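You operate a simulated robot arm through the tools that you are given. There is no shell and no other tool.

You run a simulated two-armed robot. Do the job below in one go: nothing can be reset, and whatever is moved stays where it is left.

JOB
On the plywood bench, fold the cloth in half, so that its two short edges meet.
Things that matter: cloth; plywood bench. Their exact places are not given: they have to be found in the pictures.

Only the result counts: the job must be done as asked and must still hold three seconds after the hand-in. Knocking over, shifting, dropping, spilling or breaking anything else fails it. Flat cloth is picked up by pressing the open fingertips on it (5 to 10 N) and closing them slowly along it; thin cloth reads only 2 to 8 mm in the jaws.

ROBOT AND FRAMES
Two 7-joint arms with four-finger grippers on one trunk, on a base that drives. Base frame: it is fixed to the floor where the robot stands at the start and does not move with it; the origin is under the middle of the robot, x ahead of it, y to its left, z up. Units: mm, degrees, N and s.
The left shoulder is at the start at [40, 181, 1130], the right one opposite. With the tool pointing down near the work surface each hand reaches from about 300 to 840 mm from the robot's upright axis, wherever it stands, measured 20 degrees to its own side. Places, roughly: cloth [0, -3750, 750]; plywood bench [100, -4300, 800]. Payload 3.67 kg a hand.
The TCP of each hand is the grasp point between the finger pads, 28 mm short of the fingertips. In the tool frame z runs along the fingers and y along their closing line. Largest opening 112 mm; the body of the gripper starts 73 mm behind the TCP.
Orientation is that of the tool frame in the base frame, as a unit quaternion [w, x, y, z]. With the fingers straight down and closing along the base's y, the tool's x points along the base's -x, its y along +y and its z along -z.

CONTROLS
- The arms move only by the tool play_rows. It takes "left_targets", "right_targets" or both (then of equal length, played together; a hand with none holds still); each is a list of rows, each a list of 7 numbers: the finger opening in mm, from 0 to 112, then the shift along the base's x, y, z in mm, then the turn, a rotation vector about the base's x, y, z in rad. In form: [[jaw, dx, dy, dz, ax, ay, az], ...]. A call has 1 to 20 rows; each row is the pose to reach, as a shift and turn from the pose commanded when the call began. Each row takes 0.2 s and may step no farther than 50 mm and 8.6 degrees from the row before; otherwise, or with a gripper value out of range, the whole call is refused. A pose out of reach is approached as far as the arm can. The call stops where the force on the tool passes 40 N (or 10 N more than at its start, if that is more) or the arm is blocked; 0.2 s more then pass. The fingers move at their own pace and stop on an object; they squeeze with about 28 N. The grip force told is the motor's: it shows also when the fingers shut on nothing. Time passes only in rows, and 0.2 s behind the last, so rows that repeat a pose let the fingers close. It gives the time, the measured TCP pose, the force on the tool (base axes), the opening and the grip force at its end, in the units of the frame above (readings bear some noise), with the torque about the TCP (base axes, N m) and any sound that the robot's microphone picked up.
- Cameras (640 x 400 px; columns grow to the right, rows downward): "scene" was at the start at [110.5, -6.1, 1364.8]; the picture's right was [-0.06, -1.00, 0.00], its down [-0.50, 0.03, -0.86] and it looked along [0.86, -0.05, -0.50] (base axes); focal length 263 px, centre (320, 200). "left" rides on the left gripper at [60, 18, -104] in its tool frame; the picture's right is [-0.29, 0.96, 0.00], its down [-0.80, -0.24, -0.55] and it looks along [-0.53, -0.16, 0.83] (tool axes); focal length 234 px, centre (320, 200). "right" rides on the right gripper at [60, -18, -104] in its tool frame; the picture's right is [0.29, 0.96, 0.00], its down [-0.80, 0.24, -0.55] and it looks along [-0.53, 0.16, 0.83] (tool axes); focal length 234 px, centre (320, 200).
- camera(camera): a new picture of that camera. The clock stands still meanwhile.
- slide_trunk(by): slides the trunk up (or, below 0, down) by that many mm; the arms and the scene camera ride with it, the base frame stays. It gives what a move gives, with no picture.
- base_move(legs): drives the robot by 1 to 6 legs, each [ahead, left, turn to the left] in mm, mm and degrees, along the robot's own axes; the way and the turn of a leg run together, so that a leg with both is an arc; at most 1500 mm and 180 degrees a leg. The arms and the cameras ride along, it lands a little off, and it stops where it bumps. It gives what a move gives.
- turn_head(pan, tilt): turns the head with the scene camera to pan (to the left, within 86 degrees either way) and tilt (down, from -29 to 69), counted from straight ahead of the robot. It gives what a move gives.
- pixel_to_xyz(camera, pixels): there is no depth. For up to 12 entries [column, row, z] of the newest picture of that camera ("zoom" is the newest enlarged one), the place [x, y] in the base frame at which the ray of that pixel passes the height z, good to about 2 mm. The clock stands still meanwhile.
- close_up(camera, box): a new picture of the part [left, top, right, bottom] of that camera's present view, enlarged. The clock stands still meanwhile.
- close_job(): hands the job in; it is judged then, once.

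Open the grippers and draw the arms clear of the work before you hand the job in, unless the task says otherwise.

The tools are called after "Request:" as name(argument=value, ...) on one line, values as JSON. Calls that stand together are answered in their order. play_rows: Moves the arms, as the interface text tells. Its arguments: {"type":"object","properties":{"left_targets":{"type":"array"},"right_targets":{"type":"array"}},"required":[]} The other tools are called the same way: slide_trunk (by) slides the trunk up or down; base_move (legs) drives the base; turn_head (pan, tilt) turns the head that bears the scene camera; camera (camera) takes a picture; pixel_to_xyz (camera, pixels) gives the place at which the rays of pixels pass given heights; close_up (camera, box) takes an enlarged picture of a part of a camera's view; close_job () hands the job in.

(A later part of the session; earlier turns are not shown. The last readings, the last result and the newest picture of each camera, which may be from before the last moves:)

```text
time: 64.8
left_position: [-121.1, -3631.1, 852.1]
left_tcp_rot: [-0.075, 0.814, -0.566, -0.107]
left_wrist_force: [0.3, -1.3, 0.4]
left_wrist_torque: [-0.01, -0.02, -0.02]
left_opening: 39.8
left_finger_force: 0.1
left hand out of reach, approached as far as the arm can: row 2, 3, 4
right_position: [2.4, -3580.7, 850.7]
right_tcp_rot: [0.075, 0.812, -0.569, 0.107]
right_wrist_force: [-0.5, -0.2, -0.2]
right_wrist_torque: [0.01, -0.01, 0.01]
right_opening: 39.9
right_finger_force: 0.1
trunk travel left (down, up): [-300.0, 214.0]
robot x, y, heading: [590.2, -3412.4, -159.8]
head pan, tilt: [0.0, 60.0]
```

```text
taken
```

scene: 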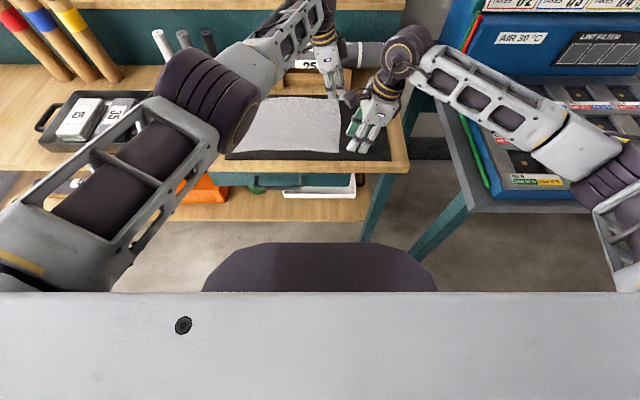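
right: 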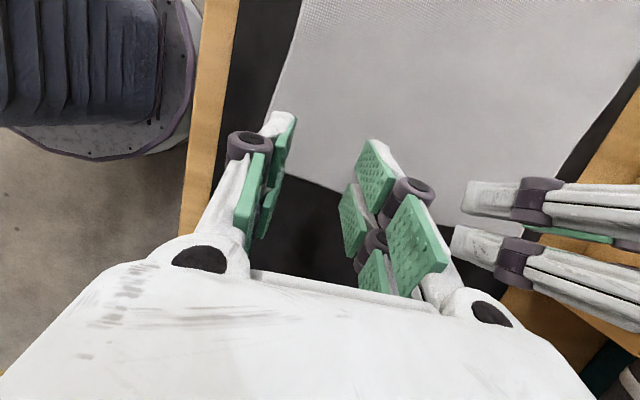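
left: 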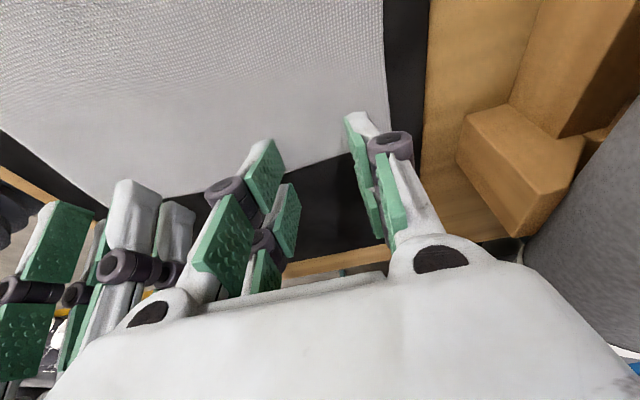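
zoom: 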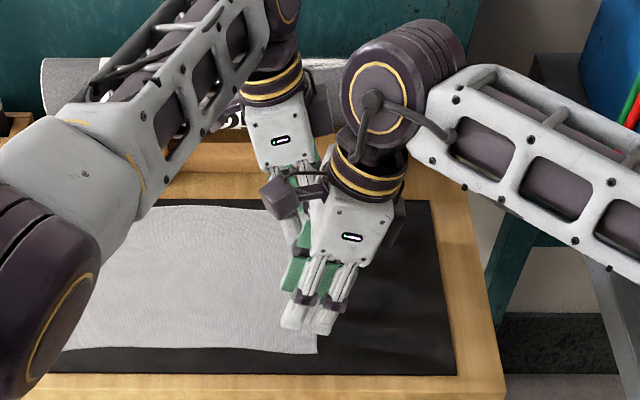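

Left fell short by ~8 mm at (-121,-3631,852), right is on target (2,-3581,851). I drive 20 mm nearer (base gap is ~65 mm) to give the left arm reserve, then shift both hands back to u≈-240 and u≈-82.

Request:
base_move(legs=[[20, 0, 0]])

Request:
play_rows(left_targets=[[40, 8, 3, 0, 0, 0, 0], [40, 8, 3, 0, 0, 0, 0]], right_targets=[[40, 31, 11, 0, 0, 0, 0], [40, 31, 11, 0, 0, 0, 0]])

```text
time: 65.6
left_position: [-138.3, -3637.1, 853.1]
left_tcp_rot: [-0.074, 0.813, -0.567, -0.107]
left_wrist_force: [-0.2, 0.1, 0.3]
left_wrist_torque: [0.0, 0.02, 0.02]
left_opening: 39.8
left_finger_force: 0.0
right_position: [-14.7, -3588.0, 852.7]
right_tcp_rot: [0.075, 0.811, -0.57, 0.106]
right_wrist_force: [0.1, 0.2, -0.1]
right_wrist_torque: [-0.04, 0.02, -0.01]
right_opening: 40.0
right_finger_force: 0.1
trunk travel left (down, up): [-300.0, 214.0]
robot x, y, heading: [572.6, -3420.0, -159.9]
head pan, tilt: [0.0, 60.0]
```

```text
time: 66.2
left_position: [-132.1, -3635.1, 850.8]
left_tcp_rot: [-0.075, 0.814, -0.567, -0.107]
left_wrist_force: [-0.3, -0.7, 0.2]
left_wrist_torque: [0.05, -0.04, -0.02]
left_opening: 40.0
left_finger_force: 0.1
right_position: [14.0, -3576.3, 849.7]
right_tcp_rot: [0.074, 0.812, -0.569, 0.107]
right_wrist_force: [-1.2, -0.8, -0.2]
right_wrist_torque: [0.04, -0.04, 0.02]
right_opening: 40.0
right_finger_force: 0.0
trunk travel left (down, up): [-300.0, 214.0]
robot x, y, heading: [575.2, -3417.1, -159.8]
head pan, tilt: [0.0, 60.0]
```

Hands are at u=-240/v=133 (left) and u=-83/v=139 (right), both at 850 mm; contact should come near 832. I lower both 14 mm with the jaws set to 35 mm.

Request:
play_rows(left_targets=[[35, 0, 0, -6, 0, 0, 0], [35, 0, 0, -10, 0, 0, 0], [35, 0, 0, -14, 0, 0, 0], [35, 0, 0, -14, 0, 0, 0]], right_targets=[[35, 0, 0, -6, 0, 0, 0], [35, 0, 0, -10, 0, 0, 0], [35, 0, 0, -14, 0, 0, 0], [35, 0, 0, -14, 0, 0, 0]])

Request:
camera(camera="left")

Request:
camera(camera="right")

```text
time: 67.2
left_position: [-132.4, -3634.0, 836.5]
left_tcp_rot: [-0.076, 0.813, -0.568, -0.107]
left_wrist_force: [-0.3, 0.0, 0.6]
left_wrist_torque: [-0.02, 0.0, 0.01]
left_opening: 34.9
left_finger_force: 0.2
right_position: [14.9, -3577.3, 836.5]
right_tcp_rot: [0.074, 0.812, -0.569, 0.107]
right_wrist_force: [-0.3, 0.5, 0.1]
right_wrist_torque: [0.03, 0.01, 0.0]
right_opening: 34.9
right_finger_force: 0.0
trunk travel left (down, up): [-300.0, 214.0]
robot x, y, heading: [571.5, -3419.8, -159.8]
head pan, tilt: [0.0, 60.0]
```

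```text
taken
```

left: 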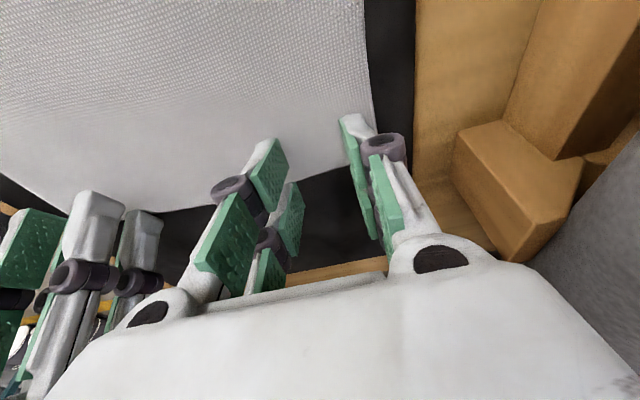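

```text
taken
```

right: 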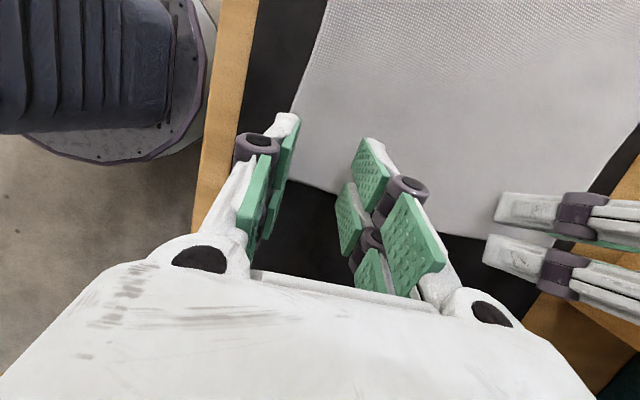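

Before pressing I want to understand the finger shape (each finger seems to show two prongs) so I enlarge the hands from the scene and the right hand's view.

Request:
close_up(camera="scene", box=[290, 70, 390, 132])

Request:
close_up(camera="right", box=[200, 80, 640, 355])

```text
6.40 times, centred on (340, 101) of scene
```

zoom: 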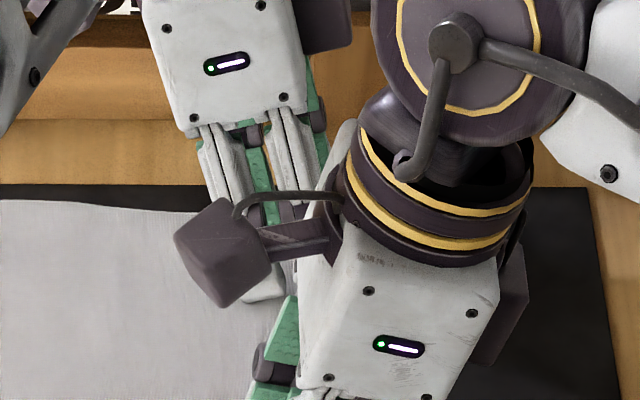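

```text
1.45 times, centred on (420, 218) of right
```

zoom: 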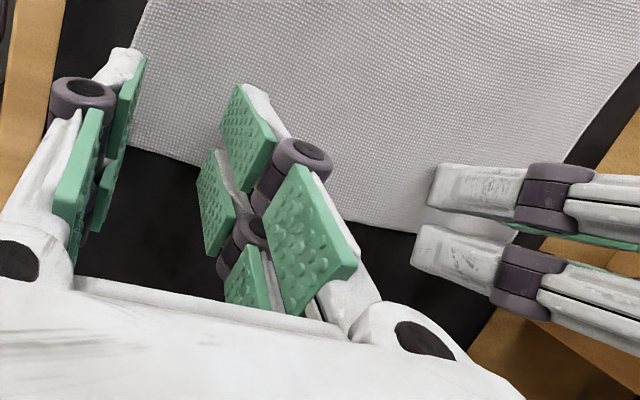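

Each side of the gripper shows two prongs about 34 mm apart, so leaning would leave only one touching. I will grip one hand at a time without lean: first I move the right hand up and away to the right, and level the left hand over the edge.

Request:
play_rows(right_targets=[[35, -5, 14, 20, 0, 0, 0], [35, -10, 28, 40, 0, 0, 0], [35, -20, 56, 60, 0, 0, 0], [35, -27, 75, 80, 0, 0, 0], [35, -27, 75, 80, 0, 0, 0], [35, -27, 75, 80, 0, 0, 0]], left_targets=[[35, 0, 0, 10, 0, 0, 0], [35, 0, 0, 10, 0, 0, 0], [35, 0, 0, 10, 0, 0, 0], [35, 0, 0, 10, -0.123, -0.045, 0], [35, 2, -5, 10, -0.246, -0.09, 0], [35, 2, -5, 10, -0.246, -0.09, 0]])

Request:
close_up(camera="scene", box=[260, 50, 420, 150])

Request:
camera(camera="left")

```text
time: 68.6
left_position: [-121.1, -3638.9, 849.8]
left_tcp_rot: [0.001, 0.82, -0.572, 0.0]
left_wrist_force: [0.8, 1.1, 0.1]
left_wrist_torque: [-0.06, 0.0, -0.03]
left_opening: 34.9
left_finger_force: 0.0
left hand out of reach, approached as far as the arm can: row 5, 6
right_position: [-12.3, -3500.7, 917.3]
right_tcp_rot: [0.075, 0.812, -0.57, 0.107]
right_wrist_force: [1.2, -0.3, 0.0]
right_wrist_torque: [-0.01, -0.01, 0.01]
right_opening: 34.6
right_finger_force: 0.0
trunk travel left (down, up): [-300.0, 214.0]
robot x, y, heading: [571.1, -3416.9, -159.6]
head pan, tilt: [0.0, 60.0]
```

```text
4.00 times, centred on (340, 100) of scene
```

zoom: 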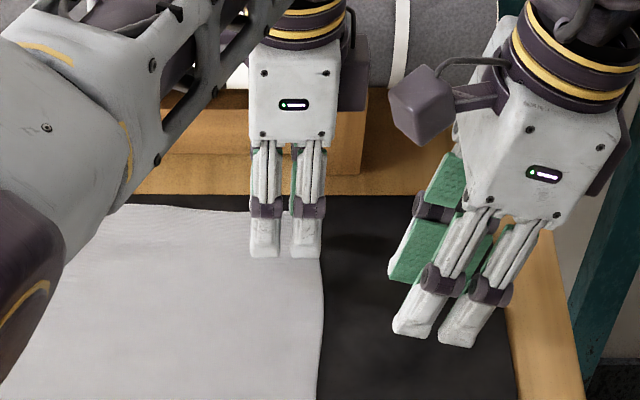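

```text
taken
```

left: 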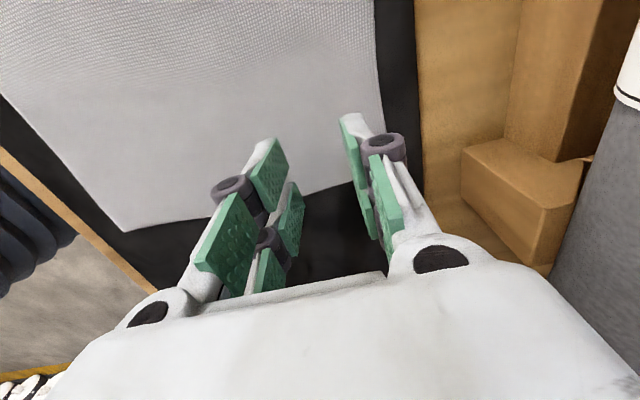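

The left hand stands level at u=-231, v=126 (10 mm short of the planned depth, acceptable). I nudge it 7 mm toward the edge and lower it to about 834 mm.

Request:
play_rows(left_targets=[[35, -2, 6.6, 0, 0, 0, 0], [35, -2, 6.6, -5, 0, 0, 0], [35, -2, 6.6, -10, 0, 0, 0], [35, -2, 6.6, -15, 0, 0, 0], [35, -2, 6.6, -16, 0, 0, 0], [35, -2, 6.6, -16, 0, 0, 0]])

```text
time: 70.0
left_position: [-117.5, -3632.6, 834.1]
left_tcp_rot: [0.0, 0.82, -0.572, 0.0]
left_wrist_force: [-0.1, -0.3, -0.2]
left_wrist_torque: [0.02, -0.01, 0.02]
left_opening: 34.8
left_finger_force: 0.1
left hand out of reach, approached as far as the arm can: row 3, 4, 5, 6
right_position: [-12.1, -3501.1, 918.4]
right_tcp_rot: [0.074, 0.812, -0.569, 0.108]
right_wrist_force: [-0.3, -0.2, -0.2]
right_wrist_torque: [-0.02, 0.01, 0.0]
right_opening: 34.8
right_finger_force: 0.0
trunk travel left (down, up): [-300.0, 214.0]
robot x, y, heading: [574.4, -3421.2, -160.0]
head pan, tilt: [0.0, 60.0]
```

The left hand is at reach limit (u=-226). I check the base-to-bench gap to see whether I can come a bit closer.

Request:
turn_head(pan=0, tilt=69)

Request:
camera(camera="scene")

Request:
pixel_to_xyz(camera="scene", pixels=[[320, 190, 480], [320, 190, 300], [365, 180, 0], [380, 125, 802]])

```text
time: 70.7
left_position: [-117.7, -3633.5, 833.9]
left_tcp_rot: [0.001, 0.821, -0.571, 0.0]
left_wrist_force: [0.3, 0.9, -0.1]
left_wrist_torque: [0.02, 0.01, 0.0]
left_opening: 34.9
left_finger_force: 0.0
right_position: [-11.9, -3501.7, 917.9]
right_tcp_rot: [0.074, 0.812, -0.569, 0.107]
right_wrist_force: [0.5, 0.4, -0.4]
right_wrist_torque: [-0.01, 0.0, -0.01]
right_opening: 35.0
right_finger_force: 0.1
trunk travel left (down, up): [-300.0, 214.0]
robot x, y, heading: [572.6, -3422.4, -159.7]
head pan, tilt: [0.0, 68.8]
```

```text
taken
```

scene: 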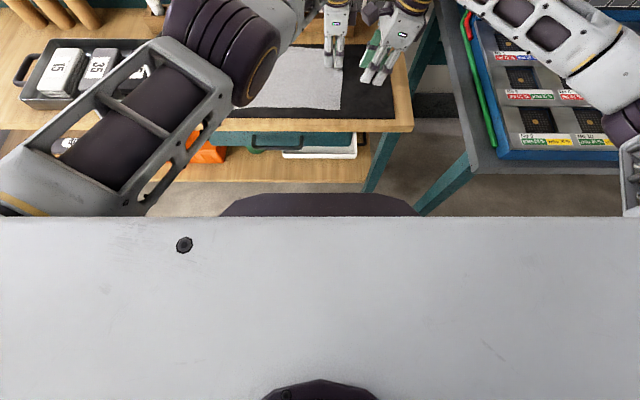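

```text
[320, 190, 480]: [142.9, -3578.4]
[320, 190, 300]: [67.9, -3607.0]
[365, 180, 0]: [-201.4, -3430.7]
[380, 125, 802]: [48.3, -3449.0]
```

The base front (row 193) lies about 45 mm short of the bench edge. I raise the left hand 15 mm and drive 18 mm closer.

Request:
play_rows(left_targets=[[35, 0, 0, 8, 0, 0, 0], [35, 0, 0, 15, 0, 0, 0]])

Request:
base_move(legs=[[18, 0, 0]])

Request:
turn_head(pan=0, tilt=60)

Request:
close_up(camera="scene", box=[240, 30, 400, 130])

```text
time: 71.3
left_position: [-118.5, -3633.0, 849.4]
left_tcp_rot: [0.0, 0.82, -0.572, 0.001]
left_wrist_force: [-0.1, 0.0, -0.2]
left_wrist_torque: [0.01, 0.0, -0.01]
left_opening: 35.0
left_finger_force: 0.1
right_position: [-11.9, -3501.8, 918.5]
right_tcp_rot: [0.074, 0.812, -0.569, 0.106]
right_wrist_force: [-0.2, -1.1, 0.5]
right_wrist_torque: [0.0, -0.02, 0.0]
right_opening: 35.3
right_finger_force: 0.0
trunk travel left (down, up): [-300.0, 214.0]
robot x, y, heading: [575.1, -3416.0, -160.1]
head pan, tilt: [0.0, 68.8]
```

```text
time: 72.1
left_position: [-133.8, -3638.7, 850.7]
left_tcp_rot: [0.001, 0.82, -0.572, -0.001]
left_wrist_force: [1.1, -0.4, -0.9]
left_wrist_torque: [0.02, -0.01, 0.01]
left_opening: 34.8
left_finger_force: 0.1
right_position: [-27.5, -3507.6, 919.3]
right_tcp_rot: [0.076, 0.811, -0.57, 0.106]
right_wrist_force: [0.6, -0.1, 0.4]
right_wrist_torque: [-0.01, 0.01, -0.02]
right_opening: 34.8
right_finger_force: 0.1
trunk travel left (down, up): [-300.0, 214.0]
robot x, y, heading: [557.5, -3426.3, -159.6]
head pan, tilt: [0.0, 68.8]
```

```text
time: 72.8
left_position: [-136.0, -3639.0, 849.6]
left_tcp_rot: [-0.001, 0.82, -0.572, 0.001]
left_wrist_force: [-0.4, -0.7, -0.1]
left_wrist_torque: [-0.01, 0.01, 0.01]
left_opening: 34.9
left_finger_force: 0.1
right_position: [-28.5, -3507.5, 917.9]
right_tcp_rot: [0.074, 0.812, -0.569, 0.107]
right_wrist_force: [-0.5, 0.4, -0.4]
right_wrist_torque: [-0.01, 0.0, -0.02]
right_opening: 35.0
right_finger_force: 0.0
trunk travel left (down, up): [-300.0, 214.0]
robot x, y, heading: [556.4, -3426.4, -159.6]
head pan, tilt: [0.0, 60.0]
```

```text
4.00 times, centred on (320, 80) of scene
```

zoom: 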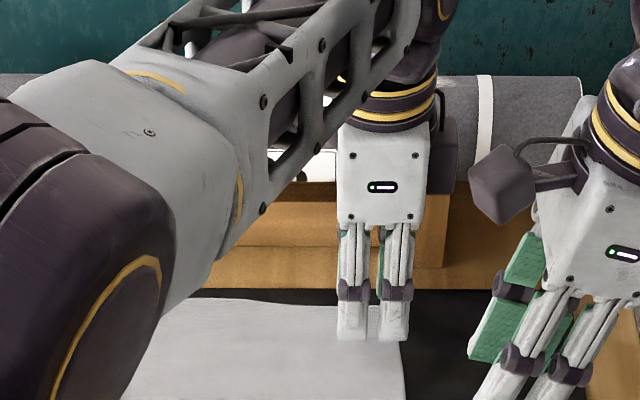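

The left hand is at u=-245, v=131, with both prongs seen at (352,335) and (395,335) over the cloth edge. I verify the tip place and cloth edge numerically.

Request:
pixel_to_xyz(camera="zoom", pixels=[[374, 340, 822], [337, 338, 822], [410, 338, 822], [404, 345, 802], [407, 395, 802], [400, 300, 802], [250, 298, 802]])

```text
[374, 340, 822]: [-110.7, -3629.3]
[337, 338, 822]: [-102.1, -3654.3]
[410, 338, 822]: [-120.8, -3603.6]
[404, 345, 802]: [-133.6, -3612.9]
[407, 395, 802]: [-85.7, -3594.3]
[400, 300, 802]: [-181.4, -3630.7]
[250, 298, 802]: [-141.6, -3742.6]
```

The tips span v≈104–159 with the cloth edge at 154, as wanted. I lower the left hand to about 833 mm, then will go in fine steps.

Request:
play_rows(left_targets=[[35, 0, 0, -6, 0, 0, 0], [35, 0, 0, -12, 0, 0, 0], [35, 0, 0, -15, 0, 0, 0], [35, 0, 0, -17, 0, 0, 0], [35, 0, 0, -17, 0, 0, 0]])

```text
time: 74.0
left_position: [-135.4, -3640.1, 831.6]
left_tcp_rot: [0.001, 0.82, -0.573, 0.001]
left_wrist_force: [0.0, 0.8, 0.3]
left_wrist_torque: [-0.01, 0.03, 0.01]
left_opening: 34.9
left_finger_force: 0.1
right_position: [-28.0, -3508.2, 919.1]
right_tcp_rot: [0.075, 0.811, -0.57, 0.107]
right_wrist_force: [0.7, 0.7, -0.8]
right_wrist_torque: [0.0, 0.01, 0.0]
right_opening: 34.8
right_finger_force: 0.0
trunk travel left (down, up): [-300.0, 214.0]
robot x, y, heading: [555.8, -3424.7, -159.8]
head pan, tilt: [0.0, 60.0]
```

No contact yet at 831.6 mm, so I go down in 1 mm rows, 3 mm in all.

Request:
play_rows(left_targets=[[35, 0, 0, -1, 0, 0, 0], [35, 0, 0, -2, 0, 0, 0], [35, 0, 0, -2, 0, 0, 0]])

Request:
play_rows(left_targets=[[35, 0, 0, -1, 0, 0, 0], [35, 0, 0, -1, 0, 0, 0]])

```text
time: 74.8
left_position: [-134.3, -3638.8, 832.2]
left_tcp_rot: [0.002, 0.82, -0.572, 0.0]
left_wrist_force: [-4.5, 2.0, 6.2]
left_wrist_torque: [0.05, 0.19, -0.02]
left_opening: 35.2
left_finger_force: 0.5
right_position: [-27.9, -3507.8, 919.2]
right_tcp_rot: [0.077, 0.811, -0.57, 0.107]
right_wrist_force: [0.2, 0.4, -0.9]
right_wrist_torque: [0.01, -0.01, -0.02]
right_opening: 34.5
right_finger_force: 0.0
trunk travel left (down, up): [-300.0, 214.0]
robot x, y, heading: [553.2, -3424.5, -159.7]
head pan, tilt: [0.0, 60.0]
```

```text
time: 75.4
left_position: [-133.7, -3638.9, 830.8]
left_tcp_rot: [0.001, 0.82, -0.572, -0.001]
left_wrist_force: [-1.9, 1.9, 14.5]
left_wrist_torque: [0.09, -0.12, 0.0]
left_opening: 35.2
left_finger_force: 0.3
right_position: [-26.8, -3507.8, 919.9]
right_tcp_rot: [0.075, 0.812, -0.569, 0.107]
right_wrist_force: [-0.4, -0.5, -0.3]
right_wrist_torque: [-0.02, 0.0, 0.02]
right_opening: 34.7
right_finger_force: 0.0
trunk travel left (down, up): [-300.0, 214.0]
robot x, y, heading: [557.3, -3426.8, -159.8]
head pan, tilt: [0.0, 60.0]
```

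Contact: the push is now 14.5 N, a bit over; I ease up 0.8 mm to about 8 N and close the jaws slowly along the cloth.

Request:
play_rows(left_targets=[[35, 0, 0, 0.8, 0, 0, 0], [33, 0, 0, 0.8, 0, 0, 0], [31, 0, 0, 0.8, 0, 0, 0], [29, 0, 0, 0.8, 0, 0, 0], [27, 0, 0, 0.8, 0, 0, 0], [25, 0, 0, 0.8, 0, 0, 0], [23, 0, 0, 0.8, 0, 0, 0], [21, 0, 0, 0.8, 0, 0, 0]])

Request:
close_up(camera="left", box=[160, 60, 480, 260])

```text
time: 77.2
left_position: [-134.9, -3638.0, 832.4]
left_tcp_rot: [0.0, 0.82, -0.572, 0.001]
left_wrist_force: [0.4, 0.0, 13.0]
left_wrist_torque: [0.07, -0.01, 0.0]
left_opening: 18.5
left_finger_force: 0.0
right_position: [-26.9, -3506.9, 919.7]
right_tcp_rot: [0.075, 0.812, -0.569, 0.107]
right_wrist_force: [0.1, 0.5, 0.4]
right_wrist_torque: [0.0, 0.02, 0.01]
right_opening: 35.1
right_finger_force: 0.2
trunk travel left (down, up): [-300.0, 214.0]
robot x, y, heading: [555.1, -3425.9, -160.0]
head pan, tilt: [0.0, 60.0]
```

```text
2.00 times, centred on (320, 160) of left
```

zoom: 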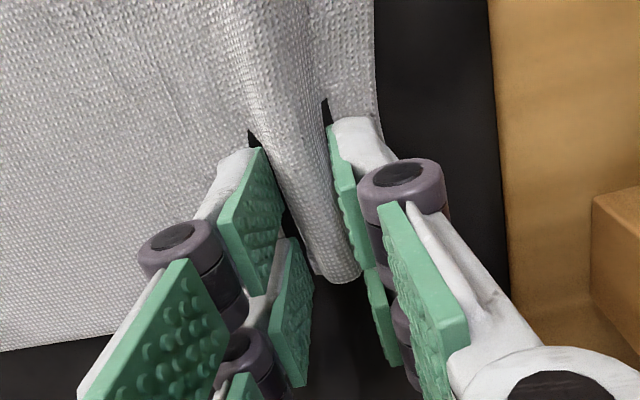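

A clear ridge of cloth is rising between the fingers. I continue closing slowly to a full grip.

Request:
play_rows(left_targets=[[16, 0, 0, 0.3, 0, 0, 0], [14, 0, 0, 0.3, 0, 0, 0], [12, 0, 0, 0.3, 0, 0, 0], [10, 0, 0, 0.3, 0, 0, 0], [8, 0, 0, 0.3, 0, 0, 0], [6, 0, 0, 0.3, 0, 0, 0], [4, 0, 0, 0.3, 0, 0, 0], [2, 0, 0, 0.3, 0, 0, 0], [0, 0, 0, 0.3, 0, 0, 0], [0, 0, 0, 0.3, 0, 0, 0], [0, 0, 0, 0.3, 0, 0, 0]])

Request:
close_up(camera="left", box=[160, 60, 480, 260])

Request:
close_up(camera="scene", box=[240, 30, 400, 130])

```text
time: 79.6
left_position: [-133.6, -3638.8, 829.8]
left_tcp_rot: [-0.001, 0.82, -0.572, 0.0]
left_wrist_force: [-0.3, -1.2, 2.3]
left_wrist_torque: [-0.02, 0.04, 0.02]
left_opening: 7.5
left_finger_force: 27.9
right_position: [-27.9, -3508.9, 918.2]
right_tcp_rot: [0.074, 0.812, -0.569, 0.107]
right_wrist_force: [0.3, 0.0, 0.9]
right_wrist_torque: [0.0, -0.02, -0.02]
right_opening: 35.0
right_finger_force: 0.1
trunk travel left (down, up): [-300.0, 214.0]
robot x, y, heading: [558.0, -3425.7, -159.8]
head pan, tilt: [0.0, 60.0]
```

```text
2.00 times, centred on (320, 160) of left
```

zoom: 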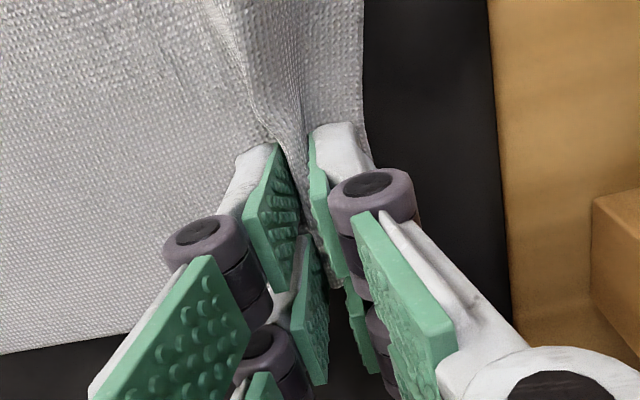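

```text
4.00 times, centred on (320, 80) of scene
```

zoom: 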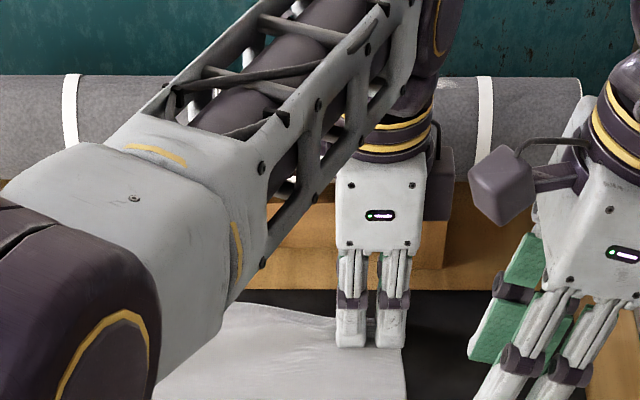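

The left hand holds the cloth: 7.5 mm reading, 28 N. To make room for the right hand I lean the left hand 30° to the left about its fingertips while raising it about 16 mm.

Request:
play_rows(left_targets=[[0, 0, 0, 6, 0, 0, 0], [0, 1.2, -3.4, 9, 0.123, 0.045, 0], [0, 2.5, -6.8, 11, 0.246, 0.09, 0], [0, 3.7, -10, 12, 0.369, 0.134, 0], [0, 4.8, -13.2, 12, 0.492, 0.179, 0], [0, 4.8, -13.2, 12, 0.492, 0.179, 0]])

Request:
close_up(camera="scene", box=[220, 20, 460, 170])

Request:
camera(camera="left")

```text
time: 80.2
left_position: [-130.8, -3641.5, 831.8]
left_tcp_rot: [-0.028, 0.819, -0.572, -0.02]
left_wrist_force: [7.3, 2.4, 12.5]
left_wrist_torque: [-0.22, -0.19, 0.17]
left_opening: 7.1
left_finger_force: 27.9
right_position: [-27.2, -3508.3, 918.3]
right_tcp_rot: [0.074, 0.812, -0.569, 0.106]
right_wrist_force: [-0.5, -0.7, -0.7]
right_wrist_torque: [-0.01, -0.04, -0.02]
right_opening: 34.9
right_finger_force: 0.1
trunk travel left (down, up): [-300.0, 214.0]
robot x, y, heading: [559.6, -3424.2, -159.7]
head pan, tilt: [0.0, 60.0]
stopped in row 2 (left hand): the force on the tool passed its limit at 61 N (the readings are from after the stop); the commanded pose is now the measured one
```

```text
2.67 times, centred on (340, 95) of scene
```

zoom: 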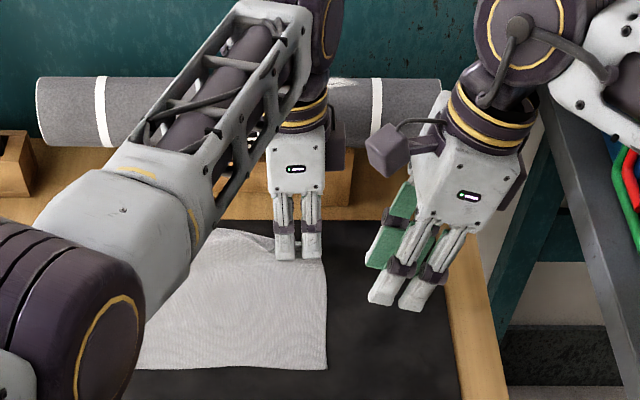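

```text
taken
```

left: 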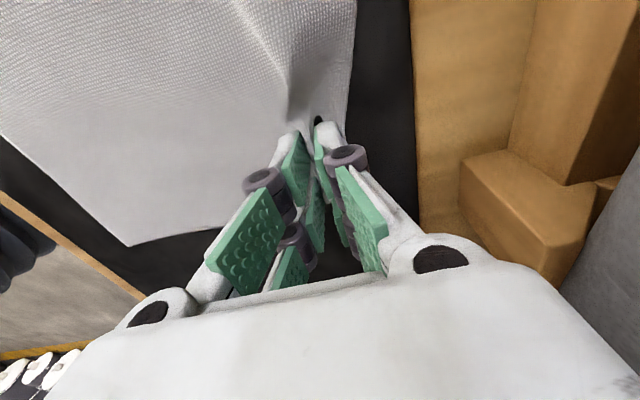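

The hand leaned before it had really lifted, so the low prong pressed the mat; the grip is still held (7.1 mm). I lift straight up 20 mm first.

Request:
play_rows(left_targets=[[0, 0, 0, 4, 0, 0, 0], [0, 0, 0, 8, 0, 0, 0], [0, 0, 0, 12, 0, 0, 0], [0, 0, 0, 16, 0, 0, 0], [0, 0, 0, 20, 0, 0, 0], [0, 0, 0, 20, 0, 0, 0]])

Request:
close_up(camera="left", box=[160, 60, 480, 260])

```text
time: 81.5
left_position: [-130.8, -3641.7, 850.7]
left_tcp_rot: [-0.028, 0.82, -0.572, -0.02]
left_wrist_force: [-0.7, -0.1, -0.3]
left_wrist_torque: [0.01, -0.02, -0.05]
left_opening: 7.2
left_finger_force: 27.7
right_position: [-28.4, -3506.7, 916.7]
right_tcp_rot: [0.074, 0.811, -0.57, 0.107]
right_wrist_force: [0.4, 0.2, 0.9]
right_wrist_torque: [0.02, 0.03, -0.01]
right_opening: 34.9
right_finger_force: 0.0
trunk travel left (down, up): [-300.0, 214.0]
robot x, y, heading: [554.6, -3422.3, -159.8]
head pan, tilt: [0.0, 60.0]
```

```text
2.00 times, centred on (320, 160) of left
```

zoom: 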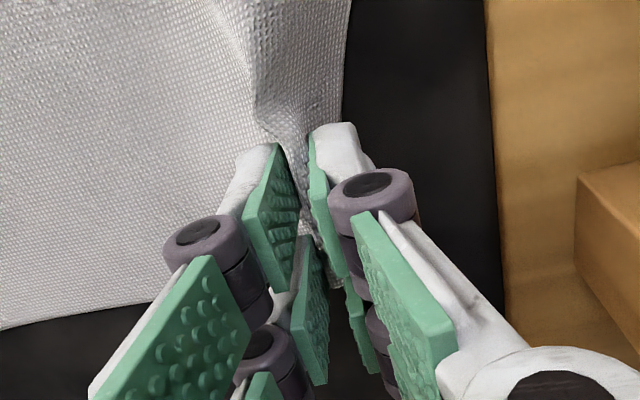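

Lifted cleanly to 851 mm with 7.2 mm in the jaws. Now I lean the left hand the remaining 26° to the left.

Request:
play_rows(left_targets=[[0, 1, -2.8, 0, 0.106, 0.038, 0], [0, 2, -5.6, 0, 0.212, 0.077, 0], [0, 3, -8.4, 0, 0.318, 0.115, 0], [0, 4.1, -11.3, 0, 0.423, 0.154, 0], [0, 4.1, -11.3, 0, 0.423, 0.154, 0]])

Request:
close_up(camera="scene", box=[220, 20, 460, 170])

```text
time: 82.8
left_position: [-127.0, -3653.7, 849.4]
left_tcp_rot: [-0.156, 0.791, -0.556, -0.201]
left_wrist_force: [0.6, -0.2, 0.1]
left_wrist_torque: [-0.03, 0.03, 0.04]
left_opening: 6.9
left_finger_force: 27.8
right_position: [-29.4, -3507.5, 917.4]
right_tcp_rot: [0.075, 0.811, -0.571, 0.107]
right_wrist_force: [0.5, -0.2, 0.4]
right_wrist_torque: [-0.01, 0.03, 0.01]
right_opening: 35.3
right_finger_force: 0.0
trunk travel left (down, up): [-300.0, 214.0]
robot x, y, heading: [559.9, -3425.3, -159.9]
head pan, tilt: [0.0, 60.0]
```

```text
2.67 times, centred on (340, 95) of scene
```

zoom: 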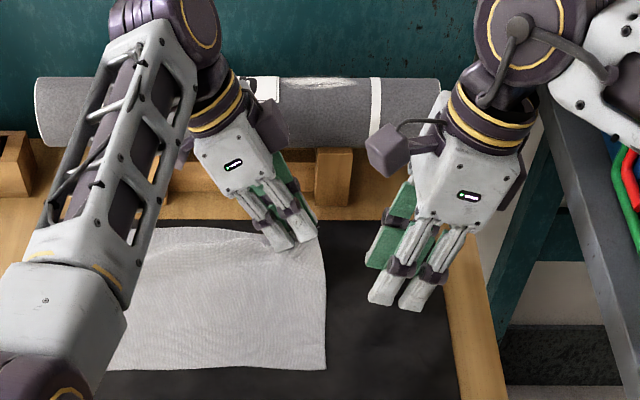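

The left arm now leaves wide room. I locate the front-right corner (326,370) and the edge (327,320) again for the right-hand grip.

Request:
pixel_to_xyz(camera="zoom", pixels=[[326, 370, 802], [328, 320, 802], [327, 280, 802], [112, 371, 802]])

```text
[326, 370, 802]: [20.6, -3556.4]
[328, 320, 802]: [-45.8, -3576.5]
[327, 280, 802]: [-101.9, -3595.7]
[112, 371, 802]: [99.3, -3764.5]
```

Front-right corner is now at u≈-70, v≈155 (it shifted as the cloth gathered). I level the right hand and bring it to (1,-3586) at 852 mm.

Request:
play_rows(right_targets=[[35, 4, -12, -15, 0.082, 0.03, 0], [35, 12, -32, -30, 0.164, 0.06, 0], [35, 20, -52, -40, 0.246, 0.09, 0], [35, 30, -78.4, -52, 0.246, 0.09, 0], [35, 30, -78.4, -65, 0.246, 0.09, 0], [35, 30, -78.4, -65, 0.246, 0.09, 0]])

Request:
close_up(camera="scene", box=[220, 20, 460, 170])

Request:
camera(camera="right")

```text
time: 84.2
left_position: [-125.9, -3652.8, 850.5]
left_tcp_rot: [-0.156, 0.792, -0.555, -0.201]
left_wrist_force: [0.0, 0.9, -0.7]
left_wrist_torque: [0.04, 0.01, 0.0]
left_opening: 7.4
left_finger_force: 28.1
right_position: [2.0, -3586.4, 853.0]
right_tcp_rot: [0.0, 0.818, -0.575, -0.001]
right_wrist_force: [-0.5, 0.0, 0.6]
right_wrist_torque: [-0.03, 0.03, -0.03]
right_opening: 35.0
right_finger_force: 0.1
trunk travel left (down, up): [-300.0, 214.0]
robot x, y, heading: [555.7, -3425.8, -159.7]
head pan, tilt: [0.0, 60.0]
```

```text
2.67 times, centred on (340, 95) of scene
```

zoom: 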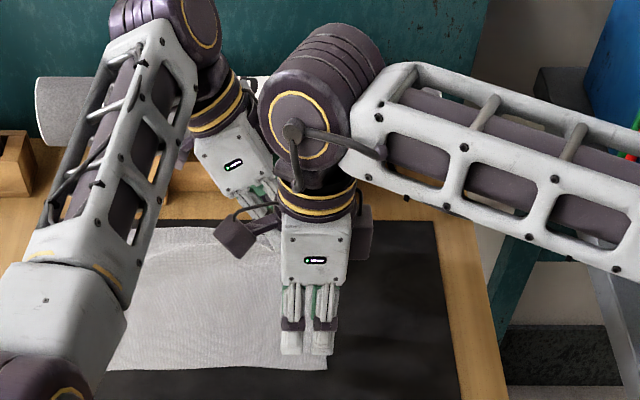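

```text
taken
```

right: 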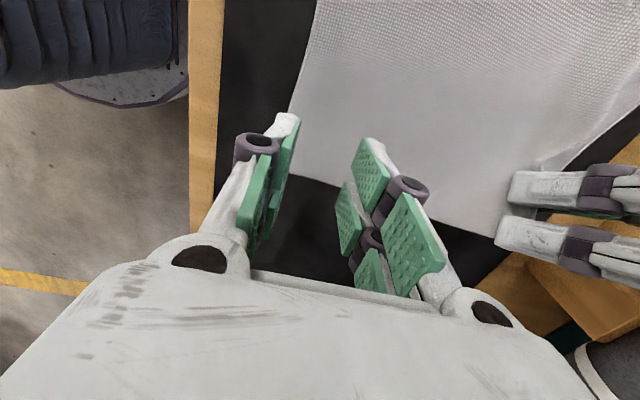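

The near finger would land right at the front edge, so I shift the right hand 8 mm further back and lower it to about 833 mm.

Request:
play_rows(right_targets=[[35, -7.5, -2.7, -6, 0, 0, 0], [35, -7.5, -2.7, -12, 0, 0, 0], [35, -7.5, -2.7, -17, 0, 0, 0], [35, -7.5, -2.7, -20, 0, 0, 0], [35, -7.5, -2.7, -20, 0, 0, 0]])

Request:
close_up(camera="right", box=[160, 60, 480, 260])

```text
time: 85.3
left_position: [-126.4, -3653.1, 850.8]
left_tcp_rot: [-0.156, 0.791, -0.556, -0.201]
left_wrist_force: [-0.3, -0.4, 0.6]
left_wrist_torque: [-0.02, -0.03, 0.02]
left_opening: 7.4
left_finger_force: 28.3
right_position: [-5.5, -3588.6, 833.1]
right_tcp_rot: [0.0, 0.818, -0.575, 0.001]
right_wrist_force: [0.1, -0.1, 0.3]
right_wrist_torque: [0.05, -0.01, -0.02]
right_opening: 34.9
right_finger_force: 0.1
trunk travel left (down, up): [-300.0, 214.0]
robot x, y, heading: [555.5, -3430.4, -159.8]
head pan, tilt: [0.0, 60.0]
```

```text
2.00 times, centred on (320, 160) of right
```

zoom: 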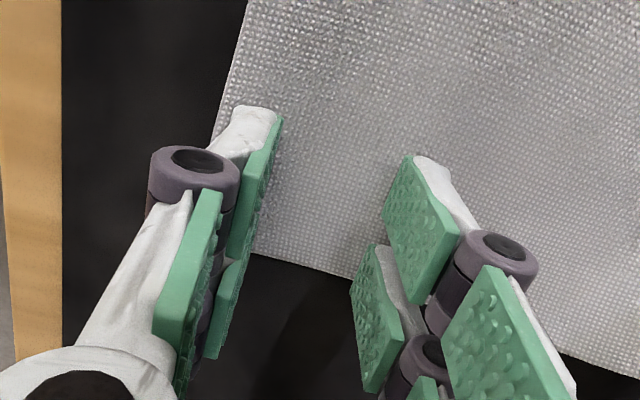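

I check where the cloth edge really lies between the right fingers, using pixels (310,268) and (360,280) of this enlargement.

Request:
pixel_to_xyz(camera="zoom", pixels=[[300, 265, 803], [350, 280, 803], [245, 250, 803], [215, 130, 803], [600, 365, 803]])

```text
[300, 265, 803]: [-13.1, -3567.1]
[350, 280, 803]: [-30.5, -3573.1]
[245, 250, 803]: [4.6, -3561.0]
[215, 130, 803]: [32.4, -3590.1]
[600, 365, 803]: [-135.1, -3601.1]
```

The edge is at v=156 with the finger centre at 134, and the front edge at u=-70, so placement is good. I press down in 1 mm steps.

Request:
play_rows(right_targets=[[35, 0, 0, -1, 0, 0, 0], [35, 0, 0, -2, 0, 0, 0], [35, 0, 0, -3, 0, 0, 0], [35, 0, 0, -3, 0, 0, 0]])

```text
time: 86.3
left_position: [-126.2, -3652.7, 850.4]
left_tcp_rot: [-0.155, 0.791, -0.556, -0.203]
left_wrist_force: [-1.3, -0.5, -0.6]
left_wrist_torque: [0.01, -0.02, 0.0]
left_opening: 7.4
left_finger_force: 28.0
right_position: [-5.6, -3587.9, 832.5]
right_tcp_rot: [0.0, 0.818, -0.575, -0.002]
right_wrist_force: [0.2, -1.0, 11.4]
right_wrist_torque: [0.11, -0.16, 0.04]
right_opening: 35.2
right_finger_force: 0.0
trunk travel left (down, up): [-300.0, 214.0]
robot x, y, heading: [556.7, -3427.6, -159.8]
head pan, tilt: [0.0, 60.0]
```

The right hand presses with 11 N; I ease 0.3 mm and close slowly all the way.

Request:
play_rows(right_targets=[[33, 0, 0, 0.3, 0, 0, 0], [31, 0, 0, 0.3, 0, 0, 0], [29, 0, 0, 0.3, 0, 0, 0], [27, 0, 0, 0.3, 0, 0, 0], [25, 0, 0, 0.3, 0, 0, 0], [23, 0, 0, 0.3, 0, 0, 0], [21, 0, 0, 0.3, 0, 0, 0], [19, 0, 0, 0.3, 0, 0, 0], [17, 0, 0, 0.3, 0, 0, 0], [15, 0, 0, 0.3, 0, 0, 0], [13, 0, 0, 0.3, 0, 0, 0], [11, 0, 0, 0.3, 0, 0, 0], [9, 0, 0, 0.3, 0, 0, 0], [7, 0, 0, 0.3, 0, 0, 0], [5, 0, 0, 0.3, 0, 0, 0], [3, 0, 0, 0.3, 0, 0, 0], [1, 0, 0, 0.3, 0, 0, 0], [0, 0, 0, 0.3, 0, 0, 0], [0, 0, 0, 0.3, 0, 0, 0]])

Request:
close_up(camera="right", box=[160, 60, 480, 260])

Request:
close_up(camera="scene", box=[220, 20, 460, 170])

```text
time: 90.3
left_position: [-125.8, -3652.9, 849.9]
left_tcp_rot: [-0.157, 0.791, -0.556, -0.2]
left_wrist_force: [8.4, 4.4, -1.8]
left_wrist_torque: [0.1, -0.23, -0.13]
left_opening: 7.7
left_finger_force: 28.1
right_position: [-5.1, -3589.3, 830.5]
right_tcp_rot: [0.001, 0.818, -0.575, 0.0]
right_wrist_force: [-7.7, -4.7, 1.6]
right_wrist_torque: [-0.06, 0.16, 0.05]
right_opening: 2.0
right_finger_force: 29.6
trunk travel left (down, up): [-300.0, 214.0]
robot x, y, heading: [556.2, -3425.6, -159.9]
head pan, tilt: [0.0, 60.0]
```

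```text
2.00 times, centred on (320, 160) of right
```

zoom: 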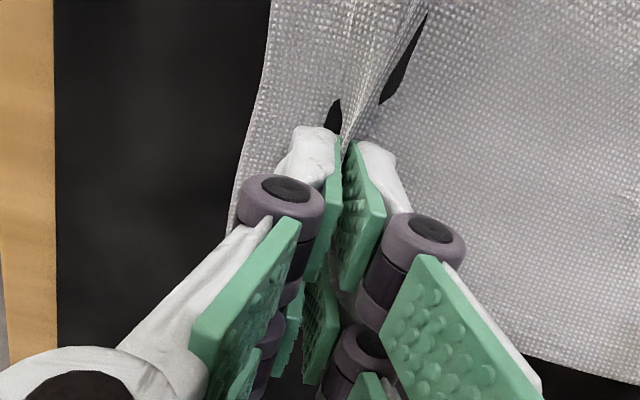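

```text
2.67 times, centred on (340, 95) of scene
```

zoom: 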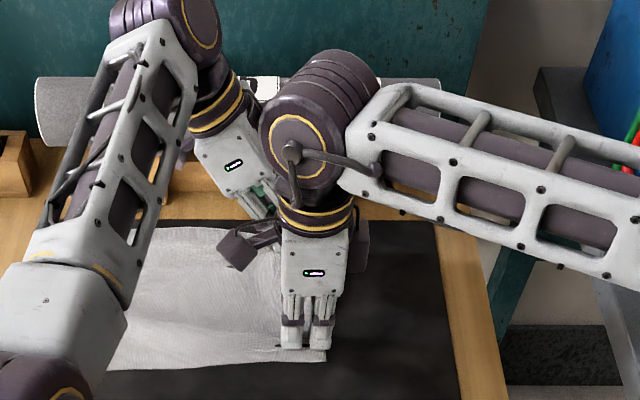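

Both hands hold the cloth (they pull 9 N against each other), but the grips sit ~22 mm inside the edge, which would leave the edge turned back after the fold. I'll regrip nearer the edge: first the right hand opens slowly under light pressure, spreading the cloth, then lifts.

Request:
play_rows(right_targets=[[6, 0, 0, -0.3, 0, 0, 0], [10, 0, 0, -0.3, 0, 0, 0], [14, 0, 0, -0.3, 0, 0, 0], [18, 0, 0, -0.3, 0, 0, 0], [22, 0, 0, -0.3, 0, 0, 0], [26, 0, 0, -0.3, 0, 0, 0], [30, 0, 0, -0.3, 0, 0, 0], [34, 0, 0, -0.3, 0, 0, 0], [35, 0, 0, 4, 0, 0, 0], [35, 0, 0, 12, 0, 0, 0], [35, 0, 0, 20, 0, 0, 0]])

Request:
close_up(camera="right", box=[160, 0, 640, 300])

```text
time: 92.8
left_position: [-126.3, -3652.9, 849.1]
left_tcp_rot: [-0.156, 0.791, -0.556, -0.201]
left_wrist_force: [0.1, -0.1, -0.1]
left_wrist_torque: [-0.02, 0.03, -0.01]
left_opening: 7.2
left_finger_force: 28.2
right_position: [-4.7, -3588.9, 849.8]
right_tcp_rot: [0.0, 0.818, -0.576, 0.0]
right_wrist_force: [-0.2, 0.0, 0.4]
right_wrist_torque: [-0.01, -0.02, -0.01]
right_opening: 35.0
right_finger_force: 0.1
trunk travel left (down, up): [-300.0, 214.0]
robot x, y, heading: [554.4, -3423.6, -159.7]
head pan, tilt: [0.0, 60.0]
```

```text
1.33 times, centred on (400, 150) of right
```

zoom: 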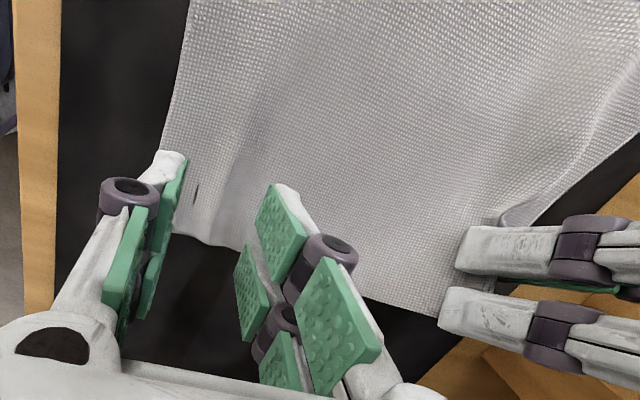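

The right hand released with hardly a wrinkle left. Now I lower the left hand back to the mat and let it open slowly to spread its gather.

Request:
play_rows(left_targets=[[0, 0, 0, -5, 0, 0, 0], [0, 0, 0, -10, 0, 0, 0], [0, 0, 0, -13, 0, 0, 0], [0, 0, 0, -15, 0, 0, 0], [0, 0, 0, -15.5, 0, 0, 0]])

```text
time: 94.0
left_position: [-126.5, -3652.4, 838.7]
left_tcp_rot: [-0.154, 0.791, -0.556, -0.204]
left_wrist_force: [-1.6, -3.3, 26.5]
left_wrist_torque: [-0.39, 0.07, 0.03]
left_opening: 7.2
left_finger_force: 28.0
right_position: [-3.8, -3588.8, 852.3]
right_tcp_rot: [0.0, 0.818, -0.575, -0.001]
right_wrist_force: [0.4, 0.0, 0.0]
right_wrist_torque: [-0.02, 0.02, -0.02]
right_opening: 34.8
right_finger_force: 0.1
trunk travel left (down, up): [-300.0, 214.0]
robot x, y, heading: [555.7, -3426.6, -159.8]
head pan, tilt: [0.0, 60.0]
```

Contact came at 838.7 mm with 26 N because of the bunched cloth beneath; I ease up and open the left jaws slowly, then lift off.

Request:
play_rows(left_targets=[[4, 0, 0, 1.5, 0, 0, 0], [8, 0, 0, 1.5, 0, 0, 0], [12, 0, 0, 1, 0, 0, 0], [16, 0, 0, 0.5, 0, 0, 0], [20, 0, 0, 0, 0, 0, 0], [24, 0, 0, 0, 0, 0, 0], [28, 0, 0, 0, 0, 0, 0], [32, 0, 0, 0, 0, 0, 0], [35, 0, 0, 0, 0, 0, 0], [35, 0, 0, 0, 0, 0, 0]])

Request:
close_up(camera="left", box=[160, 0, 480, 200])

```text
time: 96.2
left_position: [-126.5, -3651.3, 836.8]
left_tcp_rot: [-0.154, 0.791, -0.556, -0.203]
left_wrist_force: [-7.0, 3.0, 21.4]
left_wrist_torque: [-0.28, 0.35, -0.09]
left_opening: 39.3
left_finger_force: 3.1
right_position: [-5.2, -3587.5, 850.9]
right_tcp_rot: [0.0, 0.818, -0.575, -0.001]
right_wrist_force: [0.2, 0.5, -0.2]
right_wrist_torque: [-0.01, -0.01, 0.01]
right_opening: 34.7
right_finger_force: 0.0
trunk travel left (down, up): [-300.0, 214.0]
robot x, y, heading: [560.0, -3427.4, -159.7]
head pan, tilt: [0.0, 60.0]
```

```text
2.00 times, centred on (320, 100) of left
```

zoom: 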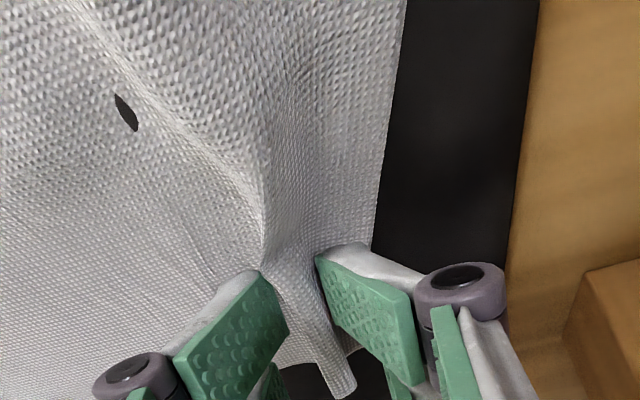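

The left hand has opened; I lift it 20 mm and look at the cloth from the scene camera.

Request:
play_rows(left_targets=[[35, 0, 0, 8, 0, 0, 0], [35, 0, 0, 16, 0, 0, 0], [35, 0, 0, 24, 0, 0, 0], [35, 0, 0, 24, 0, 0, 0]])

Request:
close_up(camera="scene", box=[220, 20, 460, 170])

Request:
close_up(camera="left", box=[0, 0, 480, 300])

```text
time: 97.2
left_position: [-125.2, -3653.1, 856.5]
left_tcp_rot: [-0.157, 0.792, -0.556, -0.2]
left_wrist_force: [-0.5, -0.7, -0.1]
left_wrist_torque: [-0.02, -0.01, 0.0]
left_opening: 34.9
left_finger_force: 0.0
right_position: [-5.3, -3588.1, 850.5]
right_tcp_rot: [-0.001, 0.818, -0.575, -0.001]
right_wrist_force: [0.0, 0.0, 0.4]
right_wrist_torque: [0.06, 0.01, -0.01]
right_opening: 34.9
right_finger_force: 0.1
trunk travel left (down, up): [-300.0, 214.0]
robot x, y, heading: [556.5, -3425.2, -160.1]
head pan, tilt: [0.0, 60.0]
```

```text
2.67 times, centred on (340, 95) of scene
```

zoom: 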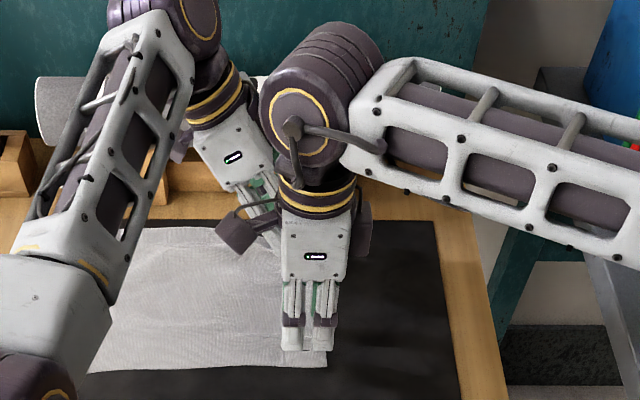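

```text
1.33 times, centred on (240, 150) of left
```

zoom: 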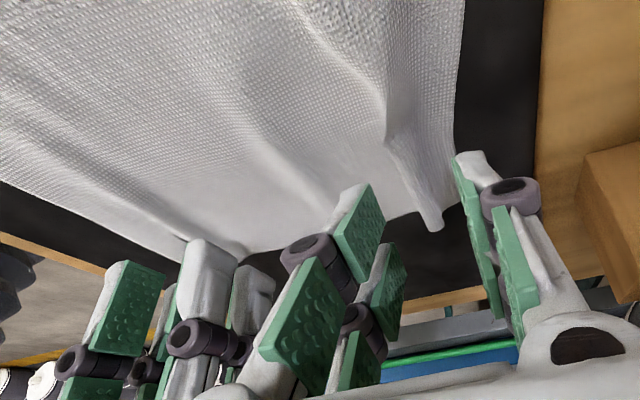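

The cloth lies nearly flat again with a small ridge. I locate the right edge precisely in the left hand's view at (400,213), (300,243), (235,258) and the corner near (453,150).

Request:
pixel_to_xyz(camera="zoom", pixels=[[400, 213, 804], [300, 246, 804], [240, 260, 804], [455, 140, 804], [463, 20, 804], [436, 228, 810]])

Request:
close_up(camera="right", box=[160, 0, 640, 300])

```text
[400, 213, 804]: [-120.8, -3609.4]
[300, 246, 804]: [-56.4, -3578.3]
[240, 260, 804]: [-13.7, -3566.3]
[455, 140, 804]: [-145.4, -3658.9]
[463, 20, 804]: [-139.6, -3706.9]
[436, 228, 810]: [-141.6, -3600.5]
```

```text
1.33 times, centred on (400, 150) of right
```

zoom: 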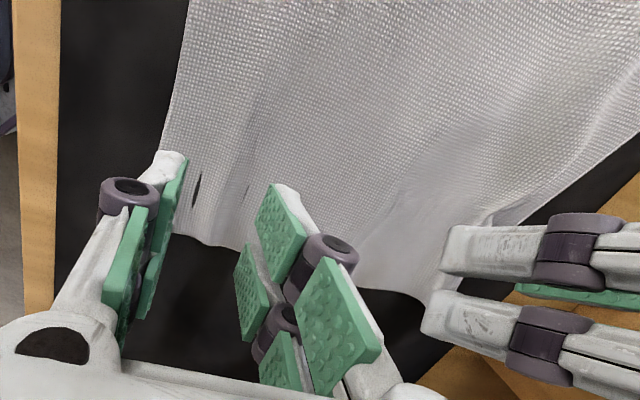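

Edge near the left grip is at v≈153 and the back edge at u≈-262. I move the left hand (still leaning) 32 mm right and 8 mm toward me so that only the low inner corner of its fingers meets the last ~12 mm of cloth, with the jaws at 28 mm.

Request:
play_rows(left_targets=[[28, -1.7, 16.4, 0, 0, 0, 0], [28, -3.4, 32.8, 0, 0, 0, 0], [28, -3.4, 32.8, -6, 0, 0, 0], [28, -3.4, 32.8, -10, 0, 0, 0], [28, -3.4, 32.8, -10, 0, 0, 0]])

Request:
close_up(camera="left", box=[160, 50, 480, 250])

Request:
close_up(camera="right", box=[320, 60, 640, 260])

```text
time: 98.3
left_position: [-130.3, -3620.6, 847.6]
left_tcp_rot: [-0.155, 0.792, -0.556, -0.201]
left_wrist_force: [0.4, 0.0, -0.6]
left_wrist_torque: [0.0, 0.02, -0.01]
left_opening: 27.9
left_finger_force: 0.0
right_position: [-6.8, -3587.4, 849.5]
right_tcp_rot: [0.0, 0.819, -0.574, 0.0]
right_wrist_force: [0.2, 0.7, 0.3]
right_wrist_torque: [-0.02, 0.02, -0.02]
right_opening: 34.7
right_finger_force: 0.1
trunk travel left (down, up): [-300.0, 214.0]
robot x, y, heading: [554.3, -3427.2, -159.7]
head pan, tilt: [0.0, 60.0]
```

```text
2.00 times, centred on (320, 150) of left
```

zoom: 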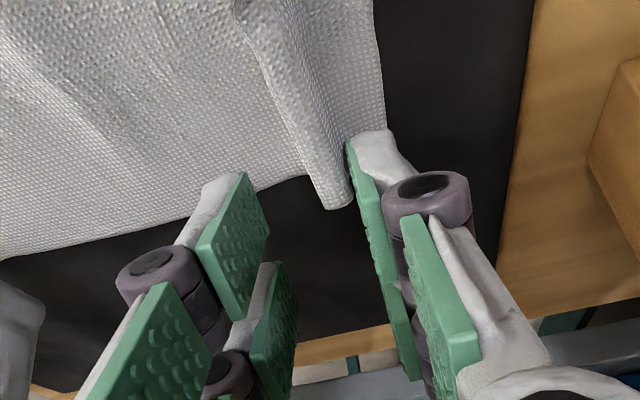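

```text
2.00 times, centred on (480, 160) of right
```

zoom: 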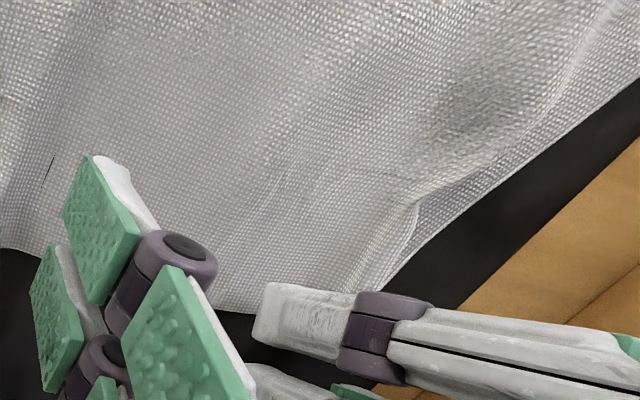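

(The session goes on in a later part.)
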